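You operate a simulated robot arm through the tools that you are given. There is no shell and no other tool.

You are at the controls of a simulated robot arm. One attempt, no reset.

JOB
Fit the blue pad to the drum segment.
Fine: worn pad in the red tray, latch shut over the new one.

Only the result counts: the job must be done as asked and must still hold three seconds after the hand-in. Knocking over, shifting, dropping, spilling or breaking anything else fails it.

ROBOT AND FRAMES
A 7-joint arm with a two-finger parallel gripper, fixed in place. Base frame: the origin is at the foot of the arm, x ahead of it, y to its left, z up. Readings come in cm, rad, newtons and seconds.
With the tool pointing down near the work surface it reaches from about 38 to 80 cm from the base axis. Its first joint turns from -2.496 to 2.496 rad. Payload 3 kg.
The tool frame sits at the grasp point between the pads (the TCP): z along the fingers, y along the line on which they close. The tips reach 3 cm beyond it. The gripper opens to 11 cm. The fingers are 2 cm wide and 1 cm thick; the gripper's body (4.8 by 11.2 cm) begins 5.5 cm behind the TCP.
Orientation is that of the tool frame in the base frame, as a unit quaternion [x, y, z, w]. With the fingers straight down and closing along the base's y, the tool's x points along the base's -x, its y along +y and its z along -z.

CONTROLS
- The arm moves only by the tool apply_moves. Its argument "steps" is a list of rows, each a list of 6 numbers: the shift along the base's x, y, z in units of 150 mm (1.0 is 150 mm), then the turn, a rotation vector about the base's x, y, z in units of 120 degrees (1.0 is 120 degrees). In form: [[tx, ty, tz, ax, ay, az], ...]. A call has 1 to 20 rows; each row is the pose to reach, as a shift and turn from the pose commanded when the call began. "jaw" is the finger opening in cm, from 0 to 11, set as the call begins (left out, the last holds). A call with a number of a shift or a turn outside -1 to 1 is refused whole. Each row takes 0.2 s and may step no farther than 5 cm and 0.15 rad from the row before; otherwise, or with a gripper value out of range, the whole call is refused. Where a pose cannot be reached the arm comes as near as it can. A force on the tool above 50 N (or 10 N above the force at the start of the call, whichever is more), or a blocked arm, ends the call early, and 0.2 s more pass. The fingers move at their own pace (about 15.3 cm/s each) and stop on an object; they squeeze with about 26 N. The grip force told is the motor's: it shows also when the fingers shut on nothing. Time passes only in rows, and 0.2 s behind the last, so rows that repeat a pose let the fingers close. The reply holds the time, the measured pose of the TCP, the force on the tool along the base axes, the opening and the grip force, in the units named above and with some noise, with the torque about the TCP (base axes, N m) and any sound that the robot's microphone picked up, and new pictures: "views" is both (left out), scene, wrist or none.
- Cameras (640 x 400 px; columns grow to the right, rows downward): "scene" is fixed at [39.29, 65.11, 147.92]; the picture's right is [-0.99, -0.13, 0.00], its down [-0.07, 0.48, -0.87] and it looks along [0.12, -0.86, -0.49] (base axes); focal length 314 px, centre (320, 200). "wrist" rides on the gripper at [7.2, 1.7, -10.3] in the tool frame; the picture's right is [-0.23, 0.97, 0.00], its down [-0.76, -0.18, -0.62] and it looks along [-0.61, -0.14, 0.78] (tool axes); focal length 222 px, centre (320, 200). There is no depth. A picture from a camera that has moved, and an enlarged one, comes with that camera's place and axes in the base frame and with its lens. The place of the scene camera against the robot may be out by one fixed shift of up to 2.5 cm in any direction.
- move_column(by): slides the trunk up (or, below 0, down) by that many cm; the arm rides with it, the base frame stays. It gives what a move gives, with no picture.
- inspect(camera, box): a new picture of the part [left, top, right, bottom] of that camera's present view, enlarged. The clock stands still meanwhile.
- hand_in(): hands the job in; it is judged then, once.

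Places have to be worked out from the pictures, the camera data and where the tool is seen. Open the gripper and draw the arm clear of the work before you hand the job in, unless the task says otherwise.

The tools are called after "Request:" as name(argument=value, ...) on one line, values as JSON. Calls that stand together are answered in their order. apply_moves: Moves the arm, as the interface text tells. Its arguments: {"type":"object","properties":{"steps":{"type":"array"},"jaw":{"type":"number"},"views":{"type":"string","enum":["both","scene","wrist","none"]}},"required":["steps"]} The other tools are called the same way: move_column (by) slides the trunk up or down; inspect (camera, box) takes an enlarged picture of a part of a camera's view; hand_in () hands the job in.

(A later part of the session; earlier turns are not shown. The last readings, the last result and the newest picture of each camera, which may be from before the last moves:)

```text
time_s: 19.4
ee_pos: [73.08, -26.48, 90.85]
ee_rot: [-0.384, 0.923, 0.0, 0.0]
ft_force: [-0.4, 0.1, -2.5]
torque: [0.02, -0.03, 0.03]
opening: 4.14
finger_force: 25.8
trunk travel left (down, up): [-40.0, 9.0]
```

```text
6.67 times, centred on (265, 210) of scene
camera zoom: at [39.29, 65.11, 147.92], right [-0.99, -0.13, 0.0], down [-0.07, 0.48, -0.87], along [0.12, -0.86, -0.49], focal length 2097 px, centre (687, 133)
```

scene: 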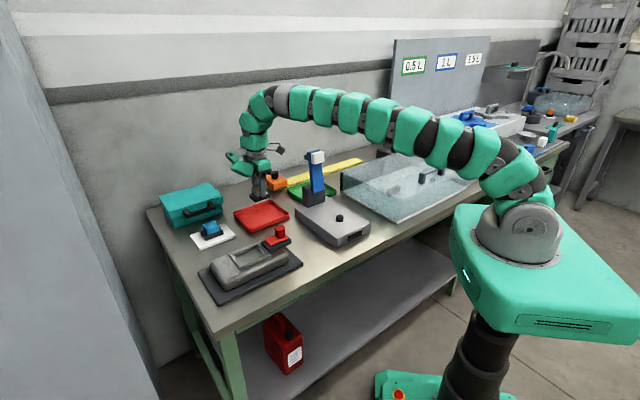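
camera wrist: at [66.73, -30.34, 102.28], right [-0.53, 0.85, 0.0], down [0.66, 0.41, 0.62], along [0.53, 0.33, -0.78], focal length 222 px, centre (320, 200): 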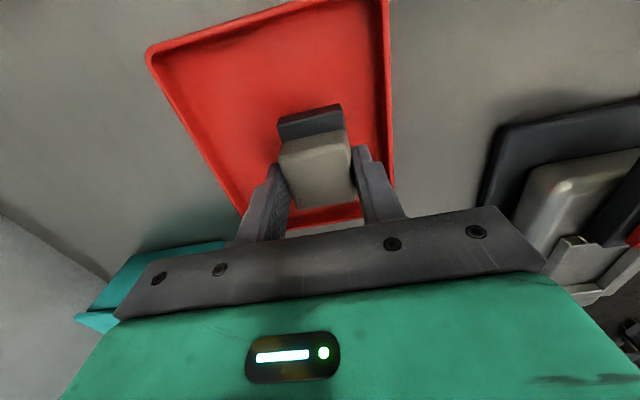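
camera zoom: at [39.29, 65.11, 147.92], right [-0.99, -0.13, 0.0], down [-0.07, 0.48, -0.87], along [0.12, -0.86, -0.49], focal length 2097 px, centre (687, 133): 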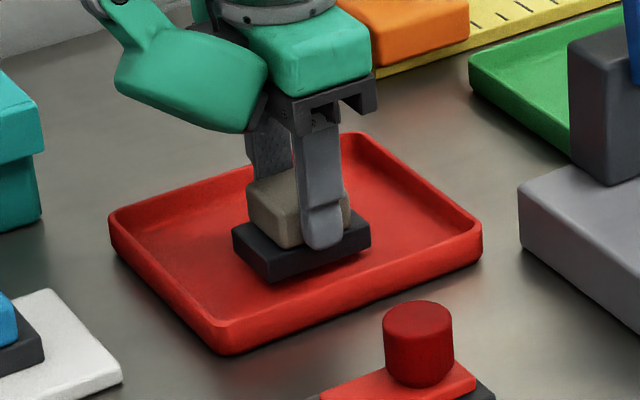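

Request:
apply_moves(steps=[[0, 0, -0.02, 0, 0, 0], [0, 0, -0.02, 0, 0, 0]], views="none")

Request:
inspect(camera="scene", box=[220, 180, 310, 240])

```text
time_s: 20.0
ee_pos: [72.86, -26.52, 90.52]
ee_rot: [-0.382, 0.924, 0.0, 0.0]
ft_force: [-1.0, 0.1, -1.0]
torque: [-0.01, -0.02, 0.01]
opening: 4.13
finger_force: 26.4
trunk travel left (down, up): [-40.0, 9.0]
```

```text
6.67 times, centred on (265, 210) of scene
camera zoom: at [39.29, 65.11, 147.92], right [-0.99, -0.13, 0.0], down [-0.07, 0.48, -0.87], along [0.12, -0.86, -0.49], focal length 2097 px, centre (687, 133)
```

zoom: 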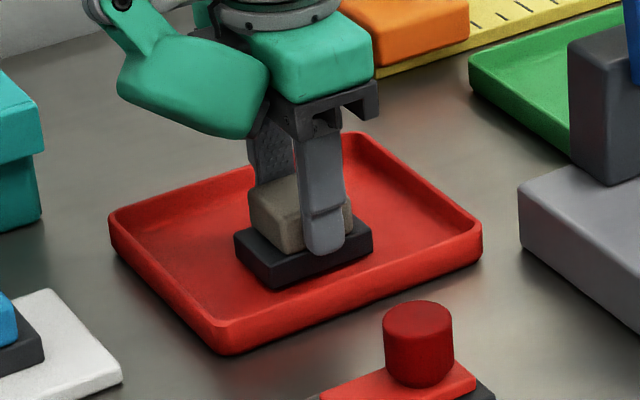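

No contact yet. I'll keep stepping down by 0.25 cm.

Request:
apply_moves(steps=[[0, 0, -0.017, 0, 0, 0], [0, 0, -0.017, 0, 0, 0]], views="none")

Request:
apply_moves(steps=[[0, 0, -0.017, 0, 0, 0], [0, 0, -0.017, 0, 0, 0]], views="none")

```text
time_s: 20.6
ee_pos: [72.93, -26.67, 90.39]
ee_rot: [-0.382, 0.924, 0.0, 0.0]
ft_force: [-0.1, -0.1, -0.7]
torque: [-0.01, -0.02, -0.02]
opening: 4.12
finger_force: 25.5
trunk travel left (down, up): [-40.0, 9.0]
```

```text
time_s: 21.2
ee_pos: [72.97, -26.51, 90.21]
ee_rot: [-0.382, 0.924, -0.001, 0.0]
ft_force: [1.4, -0.6, 8.6]
torque: [-0.07, 0.13, 0.02]
opening: 4.13
finger_force: 25.4
trunk travel left (down, up): [-40.0, 9.0]
```

Contact is confirmed: vertical force is 8.6 N at TCP z 90.2. I'll open to 6 cm and rise.

Request:
apply_moves(steps=[[0, 0, 0, 0, 0, 0], [0, 0, 0, 0, 0, 0], [0, 0, 0.2, 0, 0, 0], [0, 0, 0.5, 0, 0, 0], [0, 0, 0.8, 0, 0, 0], [0, 0, 0.8, 0, 0, 0]], jaw=6)

Request:
inspect(camera="scene", box=[190, 170, 310, 270])

```text
time_s: 22.6
ee_pos: [72.75, -26.49, 101.92]
ee_rot: [-0.384, 0.923, 0.001, -0.001]
ft_force: [0.1, 0.6, -0.3]
torque: [-0.01, -0.04, 0.02]
opening: 6.01
finger_force: 0.1
trunk travel left (down, up): [-40.0, 9.0]
camera wrist: at [66.52, -30.41, 112.31], right [-0.53, 0.85, 0.0], down [0.66, 0.41, 0.62], along [0.53, 0.33, -0.78], focal length 222 px, centre (320, 200)
```

scene: 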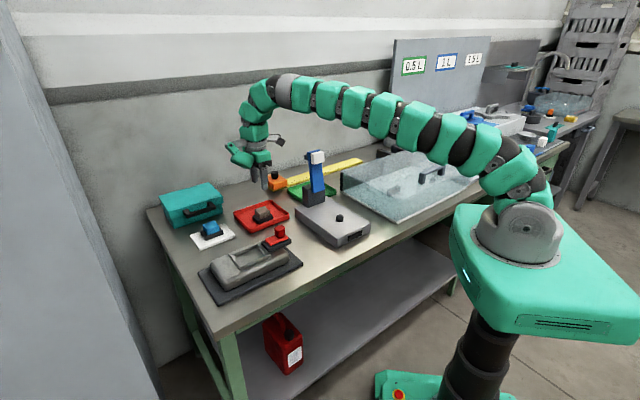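
wrist: 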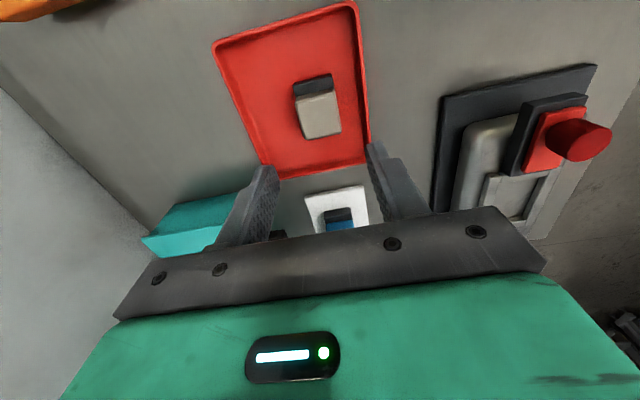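

```text
4.00 times, centred on (250, 220) of scene
camera zoom: at [39.29, 65.11, 147.92], right [-0.99, -0.13, 0.0], down [-0.07, 0.48, -0.87], along [0.12, -0.86, -0.49], focal length 1258 px, centre (600, 120)
```

zoom: 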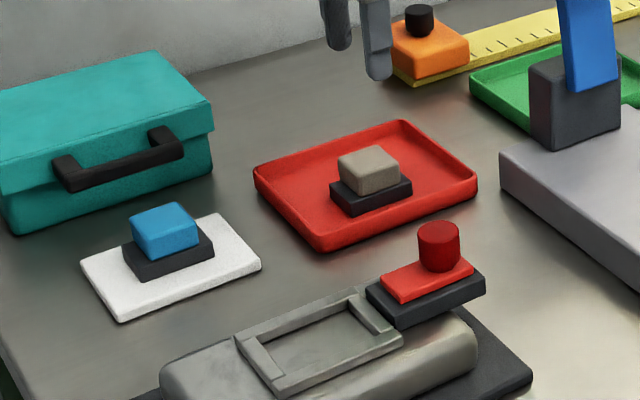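

The worn pad sits flat inside the tray. The blue pad is at about (87, -15), a reach of 88 cm, so I'll move toward it at height to image it and test the reach.

Request:
apply_moves(steps=[[0.115, 0.22, 0, 0, 0, 0], [0.231, 0.44, 0, 0, 0, 0], [0.347, 0.66, 0, 0, 0, 0], [0.347, 0.66, 0, 0, 0, 0]], jaw=11)

Request:
inspect(camera="wrist", box=[200, 60, 430, 240])

```text
time_s: 23.6
ee_pos: [77.54, -16.24, 101.88]
ee_rot: [-0.384, 0.923, 0.001, -0.001]
ft_force: [-0.6, 0.8, 1.1]
torque: [-0.04, 0.03, -0.02]
opening: 10.99
finger_force: 0.1
out of reach, approached as far as the arm can: row 3, 4
trunk travel left (down, up): [-40.0, 9.0]
camera wrist: at [71.41, -20.3, 112.27], right [-0.53, 0.85, 0.0], down [0.66, 0.41, 0.62], along [0.53, 0.33, -0.78], focal length 222 px, centre (320, 200)
```

scene: 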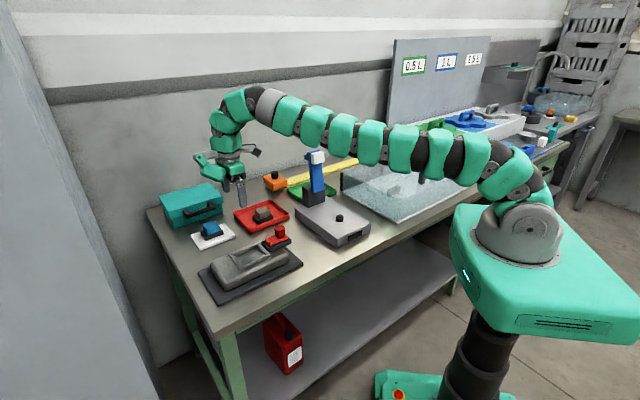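
wrist: 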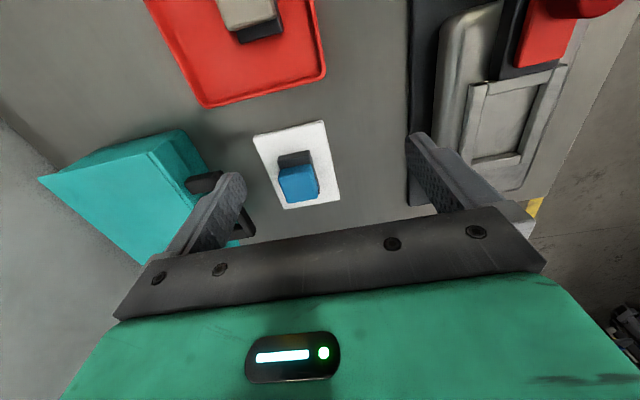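

```text
2.22 times, centred on (315, 150) of wrist
camera zoom: at [71.41, -20.3, 112.27], right [-0.53, 0.85, 0.0], down [0.66, 0.41, 0.62], along [0.53, 0.33, -0.78], focal length 494 px, centre (331, 311)
```

zoom: 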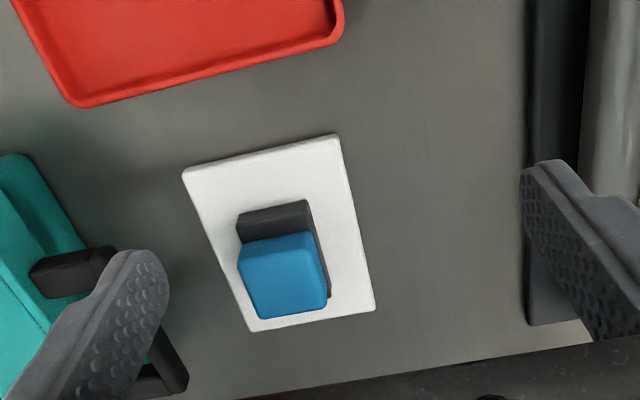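

With the tool vertical the arm tops out near r≈79, and the blue pad sits at about (86.8, -13.9), r≈88, aligned with the fixture. I need to tilt the fingers outward while closing along u so the pads stay flat on the block. First I'll pull back and yaw -90°.

Request:
apply_moves(steps=[[-0.1, 0.06, 0.05, 0, 0, -0.0682], [-0.2, 0.12, 0.1, 0, 0, -0.1364], [-0.3, 0.18, 0.1, 0, 0, -0.2045], [-0.4, 0.233, 0.1, 0, 0, -0.2727], [-0.4, 0.233, 0.1, 0, 0, -0.3409], [-0.4, 0.233, 0.1, 0, 0, -0.4091], [-0.4, 0.233, 0.1, 0, 0, -0.4773], [-0.4, 0.233, 0.1, 0, 0, -0.5455], [-0.4, 0.233, 0.1, 0, 0, -0.6136], [-0.4, 0.233, 0.1, 0, 0, -0.6818], [-0.4, 0.233, 0.1, 0, 0, -0.75], [-0.4, 0.233, 0.1, 0, 0, -0.75]])

```text
time_s: 26.2
ee_pos: [71.73, -12.98, 103.37]
ee_rot: [0.383, 0.924, 0.0, 0.001]
ft_force: [0.1, -0.4, 0.1]
torque: [0.0, -0.04, 0.0]
opening: 11.0
finger_force: 0.1
trunk travel left (down, up): [-40.0, 9.0]
camera wrist: at [67.8, -6.65, 113.76], right [0.85, 0.53, 0.0], down [0.41, -0.66, 0.62], along [0.33, -0.53, -0.78], focal length 222 px, centre (320, 200)
```

scene: 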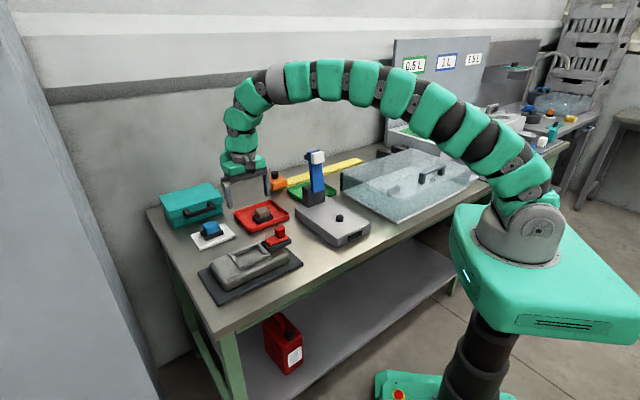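
wrist: 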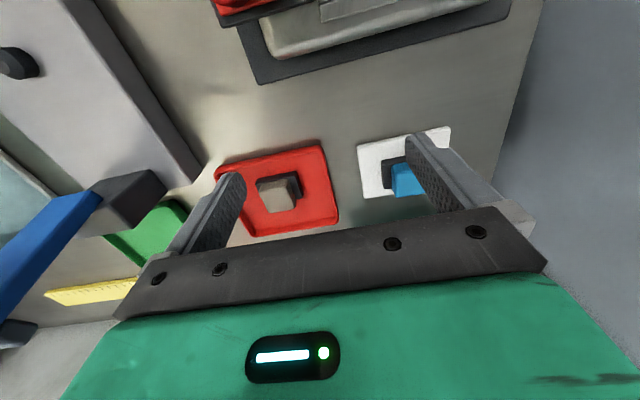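

The yaw is done, with the tool's y now along u. I'll tilt the fingers 25° outward (toward +v) while advancing toward the pad, staying high.

Request:
apply_moves(steps=[[0.15, 0, 0, -0.0491, -0.0491, 0], [0.3, 0, 0, -0.0982, -0.0982, 0], [0.45, -0.02, 0, -0.1473, -0.1473, 0], [0.6, -0.03, 0, -0.1473, -0.1473, 0], [0.6, -0.03, 0, -0.1473, -0.1473, 0]])

```text
time_s: 27.4
ee_pos: [80.67, -13.38, 103.35]
ee_rot: [0.373, 0.902, -0.083, 0.2]
ft_force: [-0.2, 0.1, -0.6]
torque: [-0.03, 0.01, 0.01]
opening: 11.0
finger_force: 0.1
trunk travel left (down, up): [-40.0, 9.0]
camera wrist: at [74.23, -4.42, 109.65], right [0.83, 0.54, 0.1], down [0.18, -0.43, 0.89], along [0.52, -0.72, -0.45], focal length 222 px, centre (320, 200)
```

scene: 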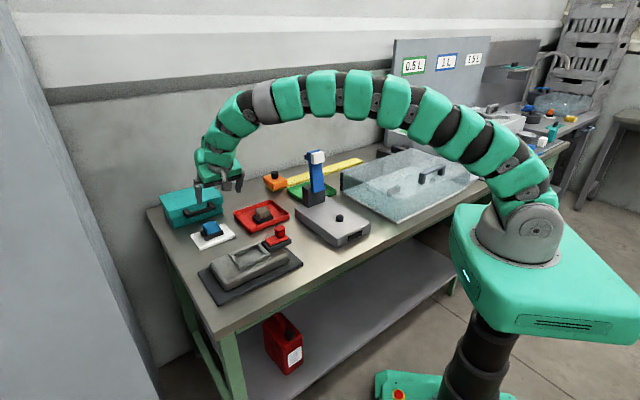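
wrist: 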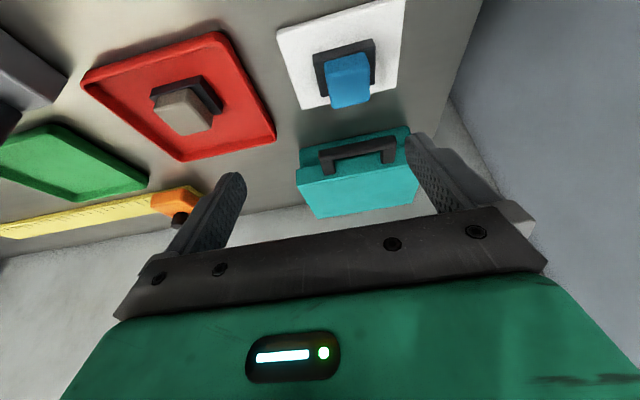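

Request:
inspect(camera="wrist", box=[260, 0, 440, 120])

Request:
inspect(camera="scene", box=[150, 150, 270, 250])

```text
3.33 times, centred on (350, 60) of wrist
camera zoom: at [74.23, -4.42, 109.65], right [0.83, 0.54, 0.1], down [0.18, -0.43, 0.89], along [0.52, -0.72, -0.45], focal length 740 px, centre (220, 667)
```

zoom: 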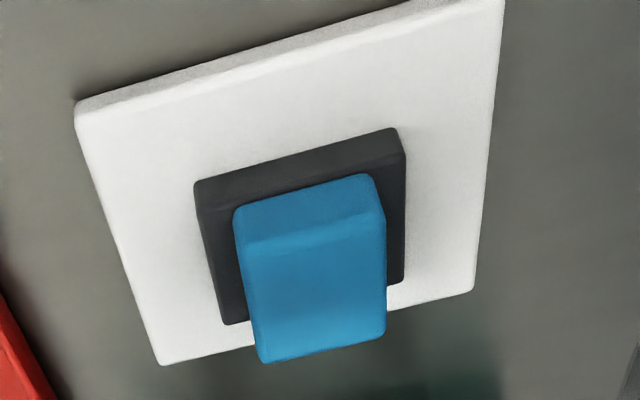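

```text
4.00 times, centred on (210, 200) of scene
camera zoom: at [39.29, 65.11, 147.92], right [-0.99, -0.13, 0.0], down [-0.07, 0.48, -0.87], along [0.12, -0.86, -0.49], focal length 1258 px, centre (760, 200)
```

zoom: 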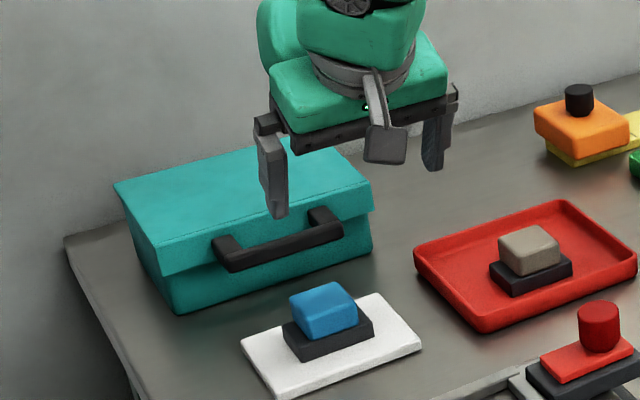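

By combining views, the blue block is centred near s 51.2, w 71.1 with its top at z≈89.3. I'll move above it at the 25° tilt to check the reach.

Request:
apply_moves(steps=[[0.11, 0.002, -0.12, 0, 0, 0], [0.22, 0.004, -0.24, 0, 0, 0], [0.323, 0.007, -0.367, 0, 0, 0], [0.323, 0.007, -0.367, 0, 0, 0]])

Request:
inspect(camera="wrist", box=[220, 20, 440, 220])

Request:
inspect(camera="scene", box=[150, 150, 270, 250])

```text
time_s: 28.4
ee_pos: [85.53, -13.23, 97.87]
ee_rot: [0.372, 0.903, -0.083, 0.2]
ft_force: [-0.2, -0.3, -0.9]
torque: [0.0, 0.0, -0.02]
opening: 11.0
finger_force: 0.0
trunk travel left (down, up): [-40.0, 9.0]
camera wrist: at [79.02, -4.37, 104.2], right [0.83, 0.54, 0.1], down [0.18, -0.43, 0.89], along [0.52, -0.72, -0.45], focal length 222 px, centre (320, 200)
```

scene: 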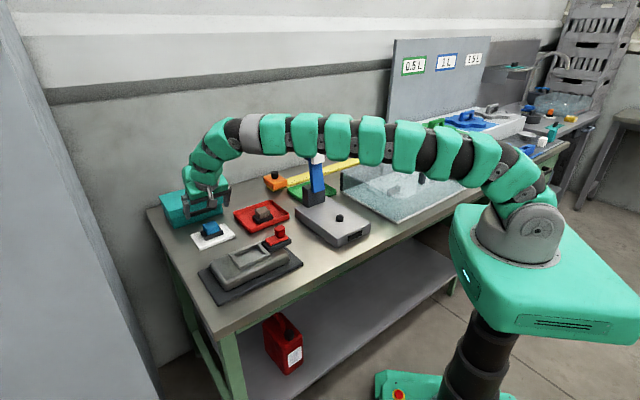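
wrist: 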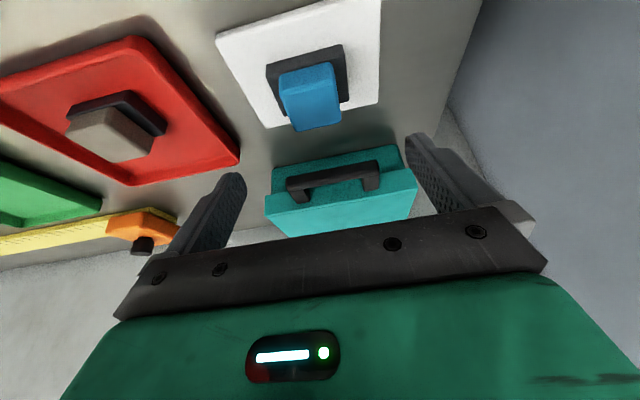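

```text
2.00 times, centred on (330, 120) of wrist
camera zoom: at [79.02, -4.37, 104.2], right [0.83, 0.54, 0.1], down [0.18, -0.43, 0.89], along [0.52, -0.72, -0.45], focal length 444 px, centre (300, 360)
```

zoom: 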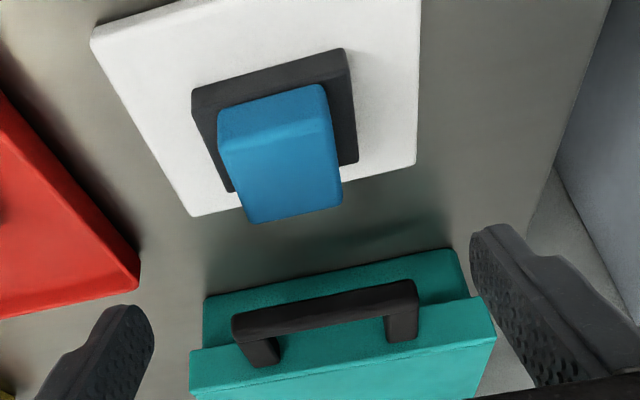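

```text
4.00 times, centred on (210, 200) of scene
camera zoom: at [39.29, 65.11, 147.92], right [-0.99, -0.13, 0.0], down [-0.07, 0.48, -0.87], along [0.12, -0.86, -0.49], focal length 1258 px, centre (760, 200)
```

zoom: 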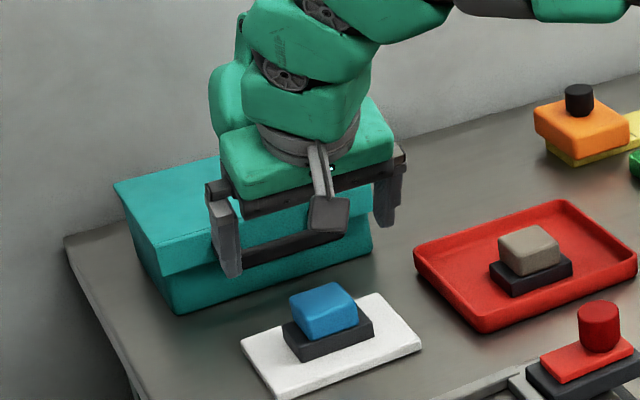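

The pose is reachable, and the TCP at s 51.13, w 69.84 lines up with the block. I'll lower to z≈92.5 and check finger heights against the block.

Request:
apply_moves(steps=[[0.005, 0, -0.12, 0, 0, 0], [0.005, 0, -0.24, 0, 0, 0], [0.005, 0, -0.36, 0, 0, 0], [0.005, 0, -0.36, 0, 0, 0]], jaw=8)

Request:
inspect(camera="wrist", box=[220, 60, 440, 240])

Request:
inspect(camera="scene", box=[170, 180, 260, 250])

```text
time_s: 29.4
ee_pos: [85.59, -13.18, 92.42]
ee_rot: [0.373, 0.902, -0.083, 0.201]
ft_force: [-0.1, -0.1, 1.0]
torque: [-0.01, -0.03, 0.0]
opening: 7.97
finger_force: 0.1
trunk travel left (down, up): [-40.0, 9.0]
camera wrist: at [79.1, -4.32, 98.76], right [0.83, 0.54, 0.1], down [0.18, -0.43, 0.89], along [0.52, -0.72, -0.45], focal length 222 px, centre (320, 200)
```

scene: 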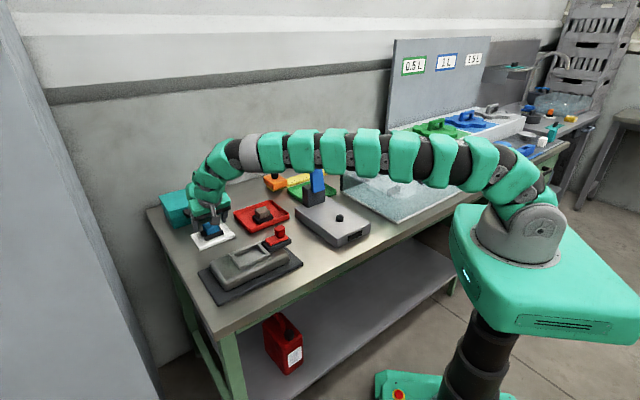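
wrist: 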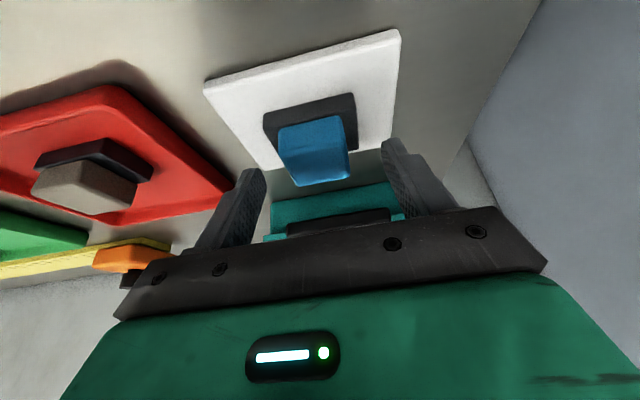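

```text
2.22 times, centred on (330, 150) of wrist
camera zoom: at [79.1, -4.32, 98.76], right [0.83, 0.54, 0.1], down [0.18, -0.43, 0.89], along [0.52, -0.72, -0.45], focal length 494 px, centre (298, 311)
```

zoom: 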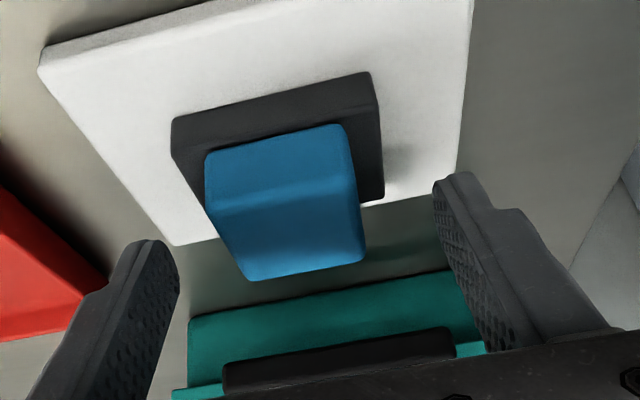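

```text
5.71 times, centred on (215, 215) of scene
camera zoom: at [39.29, 65.11, 147.92], right [-0.99, -0.13, 0.0], down [-0.07, 0.48, -0.87], along [0.12, -0.86, -0.49], focal length 1797 px, centre (920, 114)
```

zoom: 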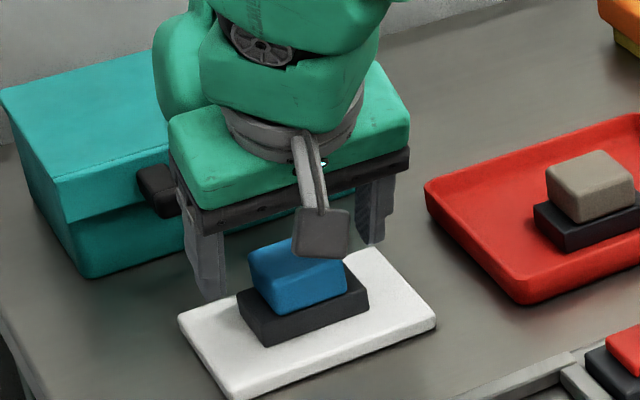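

Across all views the block top comes out at z≈90, w≈70.8, s≈51.0. I'll lower another 1 cm and look again.

Request:
apply_moves(steps=[[0, 0, -0.033, 0, 0, 0], [0, 0, -0.067, 0, 0, 0], [0, 0, -0.067, 0, 0, 0]], jaw=7, views="wrist")

Request:
inspect(camera="wrist", box=[230, 80, 430, 230])

Request:
inspect(camera="scene", box=[180, 205, 245, 250])

```text
time_s: 30.2
ee_pos: [85.46, -13.21, 91.39]
ee_rot: [0.373, 0.902, -0.083, 0.2]
ft_force: [0.4, 0.4, 0.6]
torque: [0.03, -0.01, 0.01]
opening: 7.0
finger_force: 0.1
trunk travel left (down, up): [-40.0, 9.0]
camera wrist: at [79.05, -4.38, 97.75], right [0.83, 0.54, 0.1], down [0.18, -0.43, 0.89], along [0.52, -0.72, -0.45], focal length 222 px, centre (320, 200)
```

wrist: 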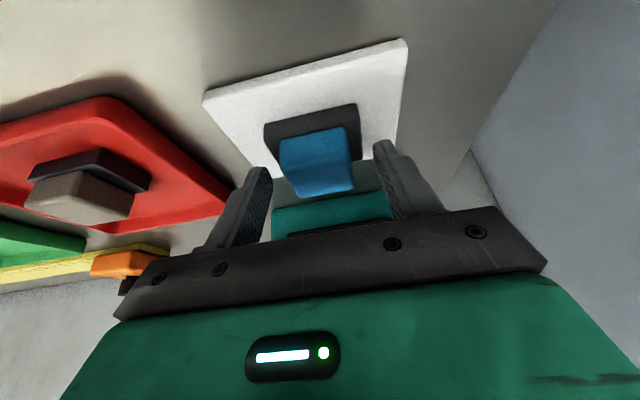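

```text
2.67 times, centred on (330, 155) of wrist
camera zoom: at [79.05, -4.38, 97.75], right [0.83, 0.54, 0.1], down [0.18, -0.43, 0.89], along [0.52, -0.72, -0.45], focal length 592 px, centre (293, 320)
```

zoom: 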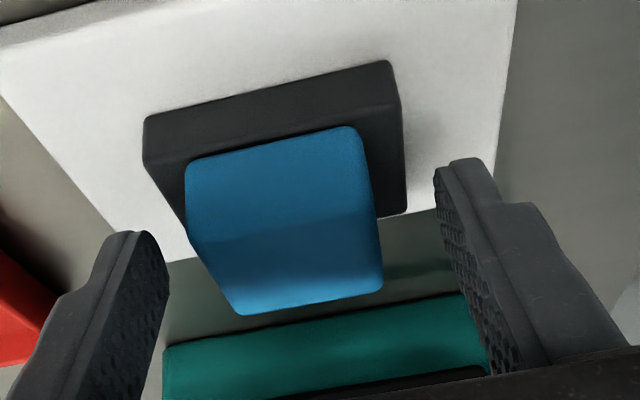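

```text
8.89 times, centred on (212, 228) of scene
camera zoom: at [39.29, 65.11, 147.92], right [-0.99, -0.13, 0.0], down [-0.07, 0.48, -0.87], along [0.12, -0.86, -0.49], focal length 2796 px, centre (1276, -44)
```

zoom: 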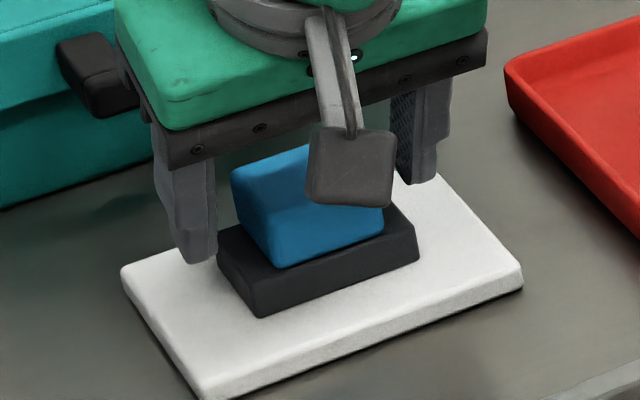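

The tips are now about level with the top of the pad's backing, so the fingers are deep enough on the block. I'll raise 0.25 cm for clearance and close gently.

Request:
apply_moves(steps=[[0, 0, 0.017, 0, 0, 0], [0, 0, 0.017, 0, 0, 0]], views="none")

Request:
apply_moves(steps=[[0, 0, 0, 0, 0, 0], [0, 0, 0, 0, 0, 0], [0, 0, 0, 0, 0, 0]], jaw=0, views="wrist")

Request:
inspect(camera="scene", box=[180, 205, 245, 250])

Request:
inspect(camera="wrist", box=[230, 80, 430, 230])

```text
time_s: 30.8
ee_pos: [85.52, -13.15, 91.64]
ee_rot: [0.373, 0.902, -0.082, 0.2]
ft_force: [0.0, 0.4, -0.6]
torque: [0.01, 0.0, -0.01]
opening: 7.0
finger_force: 0.1
trunk travel left (down, up): [-40.0, 9.0]
```

```text
time_s: 31.6
ee_pos: [85.53, -13.21, 91.62]
ee_rot: [0.373, 0.902, -0.083, 0.2]
ft_force: [0.4, -0.4, 0.6]
torque: [0.01, -0.12, -0.03]
opening: 4.11
finger_force: 26.3
trunk travel left (down, up): [-40.0, 9.0]
camera wrist: at [79.08, -4.36, 98.0], right [0.83, 0.54, 0.1], down [0.18, -0.43, 0.89], along [0.52, -0.72, -0.45], focal length 222 px, centre (320, 200)
```

wrist: 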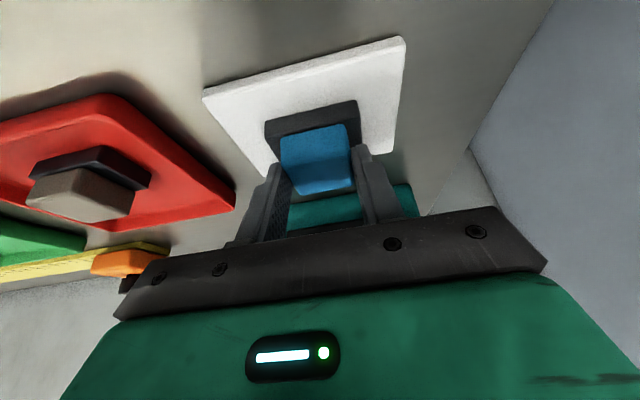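

```text
8.89 times, centred on (212, 228) of scene
camera zoom: at [39.29, 65.11, 147.92], right [-0.99, -0.13, 0.0], down [-0.07, 0.48, -0.87], along [0.12, -0.86, -0.49], focal length 2796 px, centre (1276, -44)
```

zoom: 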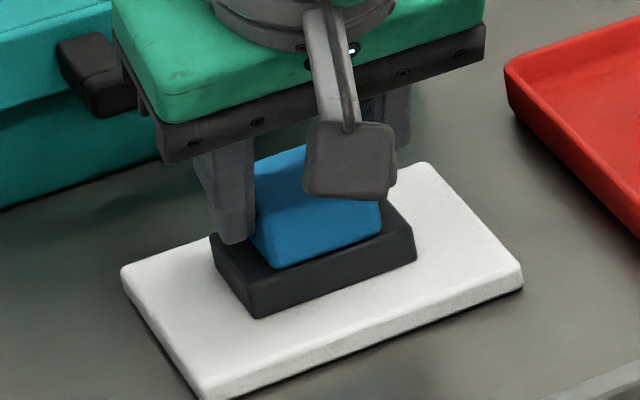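

```text
2.67 times, centred on (330, 155) of wrist
camera zoom: at [79.08, -4.36, 98.0], right [0.83, 0.54, 0.1], down [0.18, -0.43, 0.89], along [0.52, -0.72, -0.45], focal length 592 px, centre (293, 320)
```

zoom: 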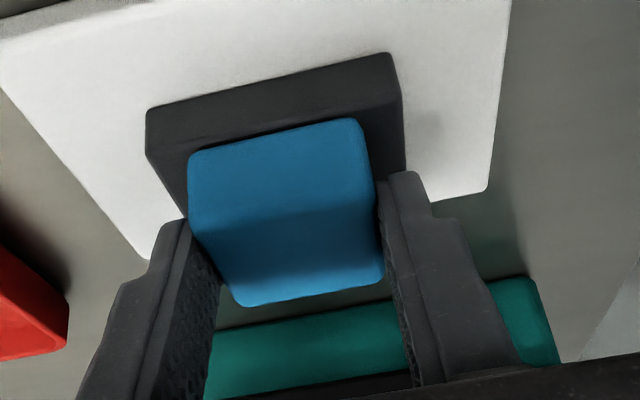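

The block is gripped at 4.11 cm with negligible side force. I'll lift straight up by 8 cm and check the hold.

Request:
apply_moves(steps=[[0, 0, 0.05, 0, 0, 0], [0, 0, 0.15, 0, 0, 0], [0, 0, 0.35, 0, 0, 0], [0, 0, 0.53, 0, 0, 0], [0, 0, 0.53, 0, 0, 0]])

Request:
inspect(camera="scene", box=[170, 170, 270, 250])

Request:
inspect(camera="wrist", box=[230, 80, 430, 230])

```text
time_s: 32.8
ee_pos: [85.58, -13.32, 99.53]
ee_rot: [0.373, 0.902, -0.083, 0.199]
ft_force: [0.5, 0.0, -0.5]
torque: [0.03, 0.01, -0.02]
opening: 4.12
finger_force: 26.5
trunk travel left (down, up): [-40.0, 9.0]
camera wrist: at [79.12, -4.37, 105.92], right [0.83, 0.54, 0.09], down [0.18, -0.43, 0.89], along [0.52, -0.72, -0.45], focal length 222 px, centre (320, 200)
```

scene: 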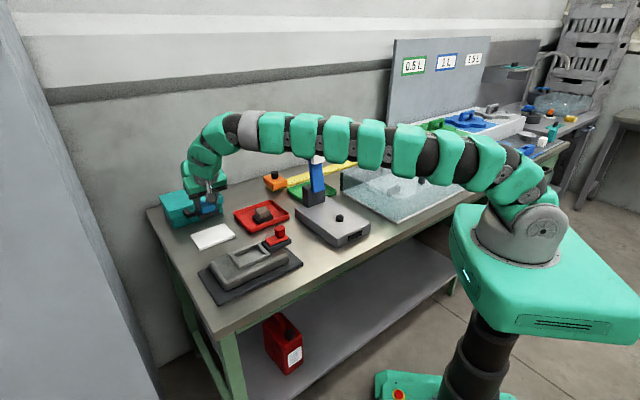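
wrist: 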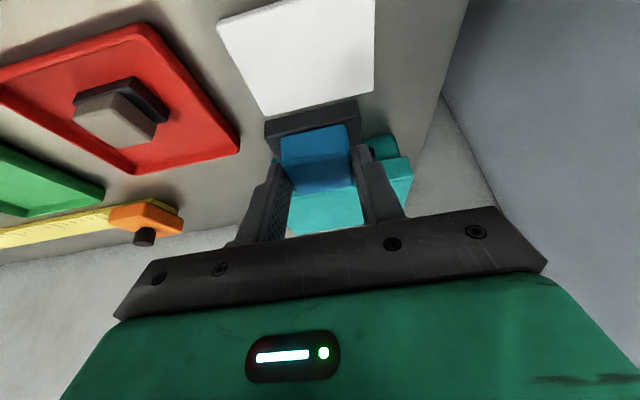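

```text
5.00 times, centred on (220, 210) of scene
camera zoom: at [39.29, 65.11, 147.92], right [-0.99, -0.13, 0.0], down [-0.07, 0.48, -0.87], along [0.12, -0.86, -0.49], focal length 1572 px, centre (820, 150)
```

zoom: 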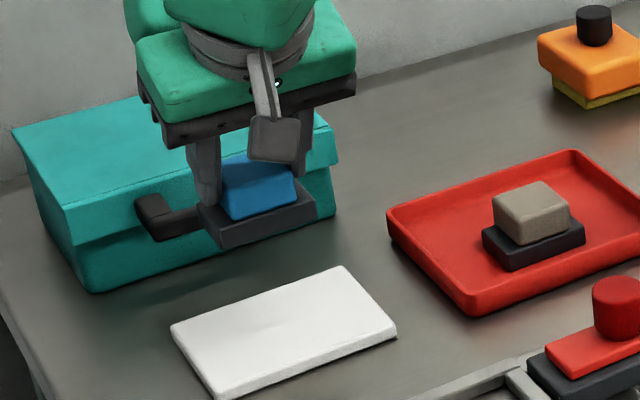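

```text
2.67 times, centred on (330, 155) of wrist
camera zoom: at [79.12, -4.37, 105.92], right [0.83, 0.54, 0.09], down [0.18, -0.43, 0.89], along [0.52, -0.72, -0.45], focal length 592 px, centre (293, 320)
```

zoom: 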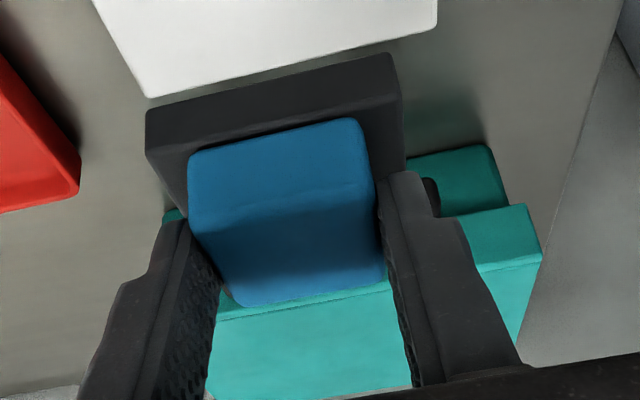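

The pad is held firmly and hasn't rotated. In hand, the block centre is about 0.95 cm further along +v than the TCP. I'll carry it over the pocket (block target s≈48.0, w≈49.0) keeping the tilt.

Request:
apply_moves(steps=[[-0.236, 0.177, 0.05, 0, 0, 0], [-0.471, 0.354, 0.1, 0, 0, 0], [-0.706, 0.531, 0.1, 0, 0, 0]], views="none")

Request:
apply_moves(steps=[[-0.236, 0.177, 0, 0, 0, 0], [-0.471, 0.354, 0, 0, 0, 0], [-0.471, 0.354, 0, 0, 0, 0]])

Request:
inspect(camera="scene", box=[200, 200, 300, 280])

Request:
inspect(camera="wrist", box=[220, 40, 440, 230])

```text
time_s: 33.6
ee_pos: [74.92, -5.5, 101.04]
ee_rot: [0.373, 0.902, -0.084, 0.2]
ft_force: [0.0, 0.0, -1.3]
torque: [0.05, 0.02, 0.0]
opening: 4.11
finger_force: 25.4
trunk travel left (down, up): [-40.0, 9.0]
```

```text
time_s: 34.4
ee_pos: [67.83, 0.08, 101.31]
ee_rot: [0.374, 0.902, -0.083, 0.2]
ft_force: [0.1, 0.2, -0.5]
torque: [0.02, -0.01, 0.03]
opening: 4.11
finger_force: 25.7
trunk travel left (down, up): [-40.0, 9.0]
camera wrist: at [61.31, 8.93, 107.59], right [0.83, 0.54, 0.1], down [0.18, -0.43, 0.89], along [0.52, -0.72, -0.45], focal length 222 px, centre (320, 200)
```

scene: 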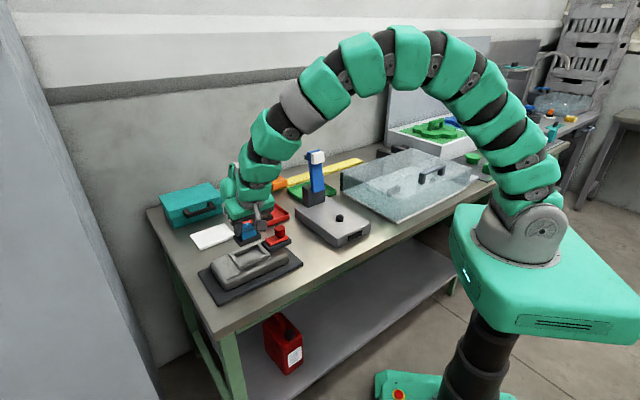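
wrist: 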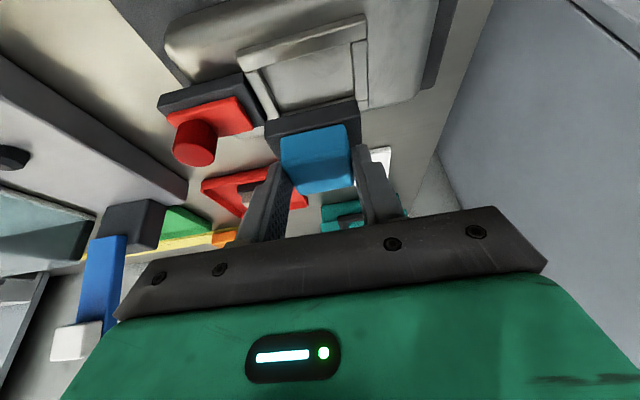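

```text
5.00 times, centred on (250, 240) of scene
camera zoom: at [39.29, 65.11, 147.92], right [-0.99, -0.13, 0.0], down [-0.07, 0.48, -0.87], along [0.12, -0.86, -0.49], focal length 1572 px, centre (670, 0)
```

zoom: 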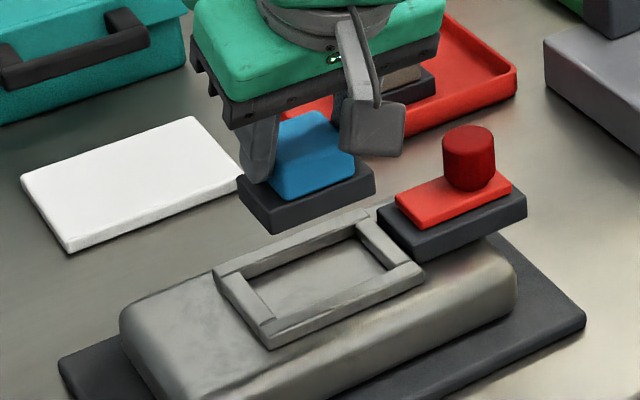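

```text
2.11 times, centred on (330, 135) of wrist
camera zoom: at [61.31, 8.93, 107.59], right [0.83, 0.54, 0.1], down [0.18, -0.43, 0.89], along [0.52, -0.72, -0.45], focal length 468 px, centre (299, 337)
```

zoom: 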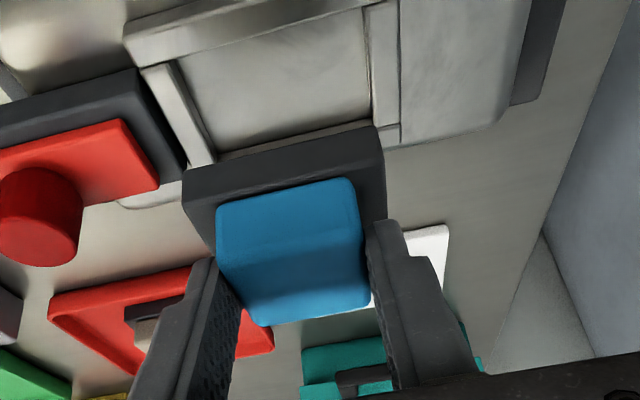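

The wrist view puts the pocket's centre at s≈48.15 and its inner -v edge at w≈46.6, and the pad is nearly aligned. I'll lower 3 cm to compare edges at closer range.

Request:
apply_moves(steps=[[0.005, 0.005, -0.1, 0, 0, 0], [0.005, 0.005, -0.2, 0, 0, 0], [0.005, 0.005, -0.2, 0, 0, 0]], views="wrist")

Request:
inspect(camera="scene", box=[200, 200, 300, 280])

Request:
inspect(camera="wrist", box=[240, 40, 400, 190])

```text
time_s: 35.2
ee_pos: [67.96, 0.13, 98.15]
ee_rot: [0.374, 0.902, -0.083, 0.199]
ft_force: [0.2, -0.7, -0.9]
torque: [0.03, 0.0, 0.0]
opening: 4.12
finger_force: 26.6
trunk travel left (down, up): [-40.0, 9.0]
camera wrist: at [61.48, 8.94, 104.52], right [0.83, 0.54, 0.09], down [0.18, -0.43, 0.89], along [0.52, -0.72, -0.45], focal length 222 px, centre (320, 200)
```

wrist: 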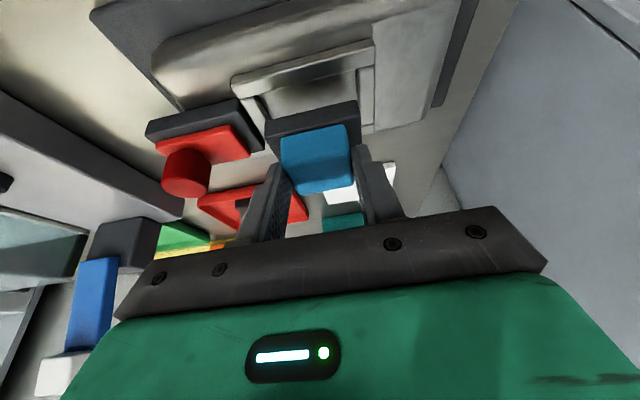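

```text
5.00 times, centred on (250, 240) of scene
camera zoom: at [39.29, 65.11, 147.92], right [-0.99, -0.13, 0.0], down [-0.07, 0.48, -0.87], along [0.12, -0.86, -0.49], focal length 1572 px, centre (670, 0)
```

zoom: 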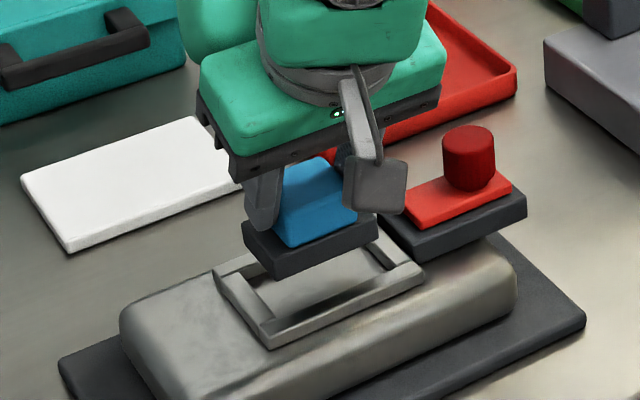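

```text
2.67 times, centred on (320, 115) of wrist
camera zoom: at [61.48, 8.94, 104.52], right [0.83, 0.54, 0.09], down [0.18, -0.43, 0.89], along [0.52, -0.72, -0.45], focal length 592 px, centre (320, 427)
```

zoom: 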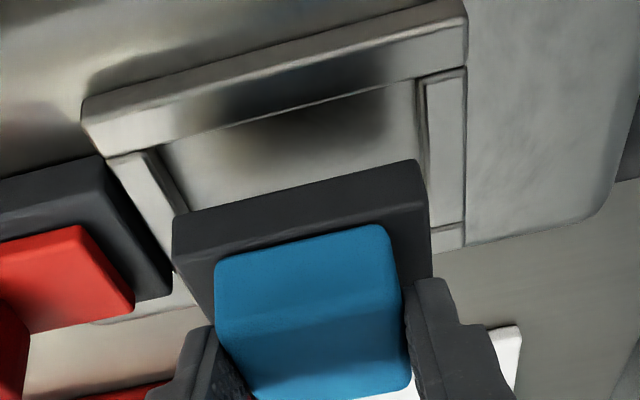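

The scene view and the wrist view agree the pad is within about 2 mm of the pocket centre, with about 2.8 cm left to drop. I'll lower 1.2 cm and check again.

Request:
apply_moves(steps=[[0, 0, -0.04, 0, 0, 0], [0, 0, -0.08, 0, 0, 0], [0, 0, -0.08, 0, 0, 0]], views="none")

Request:
inspect(camera="scene", box=[230, 225, 290, 275])

Request:
inspect(camera="wrist", box=[240, 50, 400, 190])

```text
time_s: 36.0
ee_pos: [67.98, 0.18, 97.06]
ee_rot: [0.372, 0.903, -0.082, 0.2]
ft_force: [0.4, 0.0, -0.9]
torque: [-0.01, 0.02, -0.01]
opening: 4.12
finger_force: 26.7
trunk travel left (down, up): [-40.0, 9.0]
```

```text
8.00 times, centred on (260, 250) of scene
camera zoom: at [39.29, 65.11, 147.92], right [-0.99, -0.13, 0.0], down [-0.07, 0.48, -0.87], along [0.12, -0.86, -0.49], focal length 2516 px, centre (800, -200)
```

zoom: 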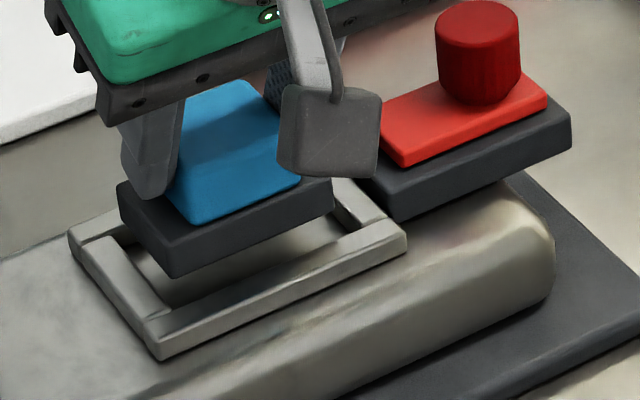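

```text
2.86 times, centred on (320, 120) of wrist
camera zoom: at [61.51, 9.04, 103.36], right [0.83, 0.54, 0.1], down [0.18, -0.43, 0.89], along [0.52, -0.72, -0.45], focal length 635 px, centre (320, 429)
```

zoom: 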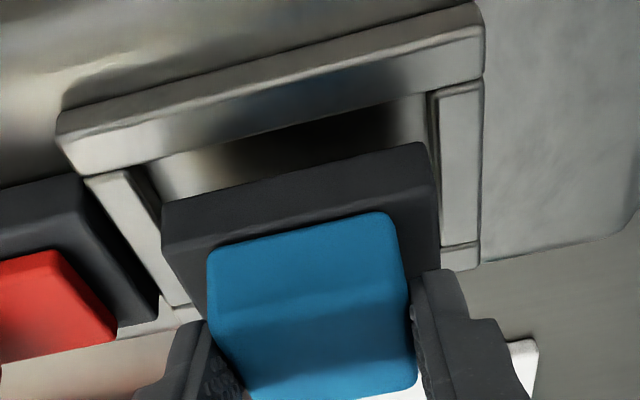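

The wrist geometry gives the pad's -v edge about 0.3 cm inside the pocket edge, and the s centres match at 48.2. I'll lower 0.9 cm to just above the rails.

Request:
apply_moves(steps=[[0, 0, -0.03, 0, 0, 0], [0, 0, -0.06, 0, 0, 0], [0, 0, -0.06, 0, 0, 0]], views="none")

Request:
inspect(camera="scene", box=[230, 225, 290, 275])

Request:
inspect(camera="wrist", box=[240, 50, 400, 190])

```text
time_s: 36.8
ee_pos: [68.08, -0.06, 96.04]
ee_rot: [0.373, 0.902, -0.083, 0.199]
ft_force: [-0.1, 0.1, -1.0]
torque: [-0.02, 0.0, 0.02]
opening: 4.12
finger_force: 25.9
trunk travel left (down, up): [-40.0, 9.0]
```

```text
8.00 times, centred on (260, 250) of scene
camera zoom: at [39.29, 65.11, 147.92], right [-0.99, -0.13, 0.0], down [-0.07, 0.48, -0.87], along [0.12, -0.86, -0.49], focal length 2516 px, centre (800, -200)
```

zoom: 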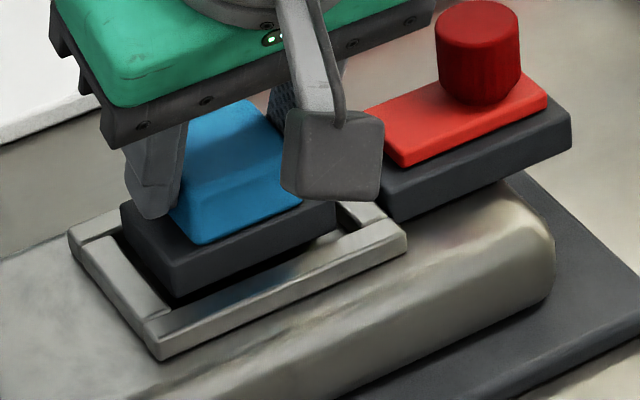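

```text
2.86 times, centred on (320, 120) of wrist
camera zoom: at [61.53, 8.94, 102.45], right [0.83, 0.54, 0.1], down [0.18, -0.43, 0.89], along [0.52, -0.72, -0.45], focal length 635 px, centre (320, 429)
```

zoom: 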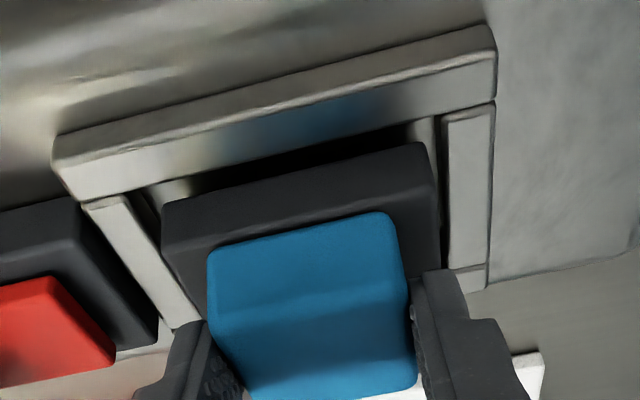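

The pad now overlaps the pocket opening with visible gaps on the -v, -u and +u sides. I'll lower in 0.3 cm steps and watch the force.

Request:
apply_moves(steps=[[0, 0, -0.02, 0, 0, 0], [0, 0, -0.02, 0, 0, 0]], views="none")

Request:
apply_moves(steps=[[0, 0, -0.013, 0, 0, 0], [0, 0, -0.013, 0, 0, 0]], views="none")

Request:
inspect(camera="scene", box=[230, 225, 290, 275])

Request:
inspect(camera="wrist", box=[240, 50, 400, 190])

```text
time_s: 37.4
ee_pos: [67.99, 0.01, 95.79]
ee_rot: [0.373, 0.902, -0.083, 0.2]
ft_force: [-0.1, 1.0, -0.5]
torque: [0.03, -0.02, -0.02]
opening: 4.14
finger_force: 25.8
trunk travel left (down, up): [-40.0, 9.0]
```

```text
time_s: 38.0
ee_pos: [67.9, -0.05, 95.57]
ee_rot: [0.373, 0.902, -0.082, 0.2]
ft_force: [-0.3, 0.2, -0.6]
torque: [0.02, 0.03, -0.03]
opening: 4.09
finger_force: 26.3
trunk travel left (down, up): [-40.0, 9.0]
```

```text
8.00 times, centred on (260, 250) of scene
camera zoom: at [39.29, 65.11, 147.92], right [-0.99, -0.13, 0.0], down [-0.07, 0.48, -0.87], along [0.12, -0.86, -0.49], focal length 2516 px, centre (800, -200)
```

zoom: 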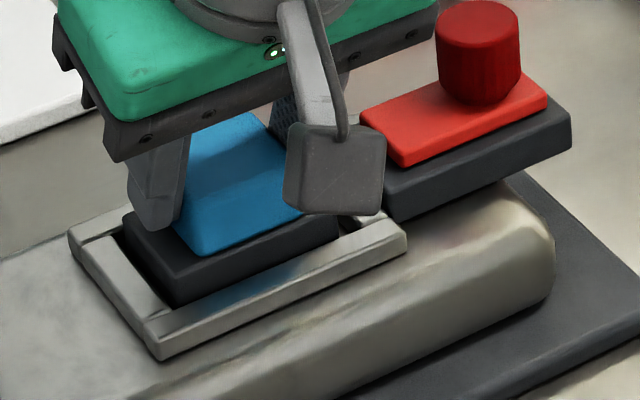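

```text
2.86 times, centred on (320, 120) of wrist
camera zoom: at [61.52, 8.93, 101.95], right [0.83, 0.54, 0.1], down [0.18, -0.43, 0.89], along [0.52, -0.72, -0.45], focal length 635 px, centre (320, 429)
```

zoom: 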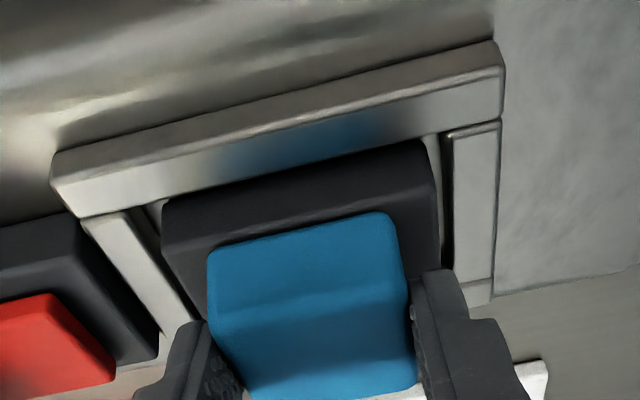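

There's no contact, and the pad appears to be entering the pocket with about 0.4 cm left. I'll continue in 0.2 cm steps.

Request:
apply_moves(steps=[[0, 0, -0.013, 0, 0, 0], [0, 0, -0.013, 0, 0, 0]], views="none")

Request:
apply_moves(steps=[[0, 0, -0.013, 0, 0, 0], [0, 0, -0.013, 0, 0, 0]], views="none")

Request:
inspect(camera="scene", box=[230, 225, 290, 275])

Request:
inspect(camera="wrist", box=[240, 50, 400, 190])

```text
time_s: 38.6
ee_pos: [68.05, 0.03, 95.44]
ee_rot: [0.372, 0.902, -0.082, 0.2]
ft_force: [-0.4, -0.1, -1.2]
torque: [0.0, 0.01, 0.02]
opening: 4.11
finger_force: 25.7
trunk travel left (down, up): [-40.0, 9.0]
```

```text
time_s: 39.2
ee_pos: [68.1, 0.07, 95.5]
ee_rot: [0.373, 0.902, -0.083, 0.201]
ft_force: [2.9, -2.5, 17.8]
torque: [-0.15, -0.12, 0.05]
opening: 4.1
finger_force: 25.9
trunk travel left (down, up): [-40.0, 9.0]
```

```text
8.00 times, centred on (260, 250) of scene
camera zoom: at [39.29, 65.11, 147.92], right [-0.99, -0.13, 0.0], down [-0.07, 0.48, -0.87], along [0.12, -0.86, -0.49], focal length 2516 px, centre (800, -200)
```

zoom: 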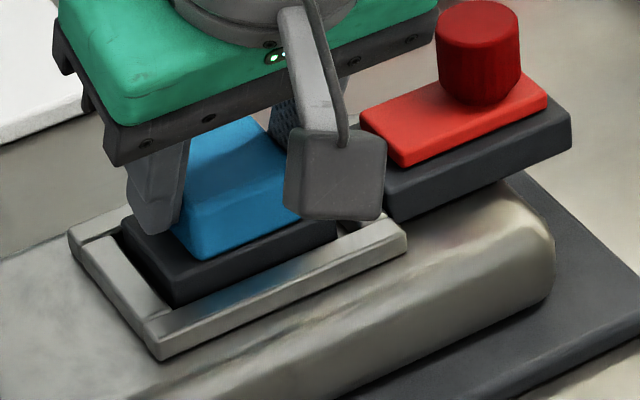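

```text
2.86 times, centred on (320, 120) of wrist
camera zoom: at [61.53, 8.93, 101.76], right [0.83, 0.54, 0.1], down [0.17, -0.43, 0.89], along [0.52, -0.72, -0.45], focal length 635 px, centre (320, 429)
```

zoom: 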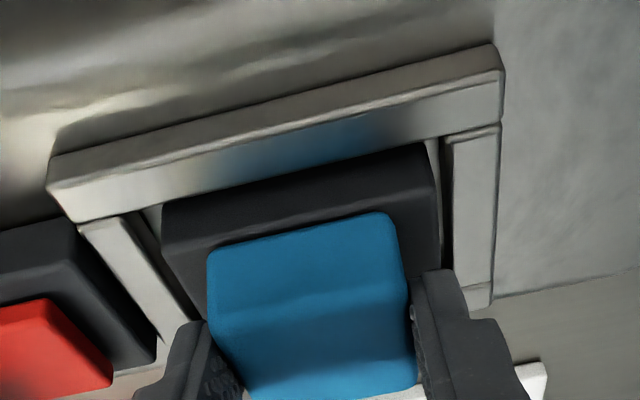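

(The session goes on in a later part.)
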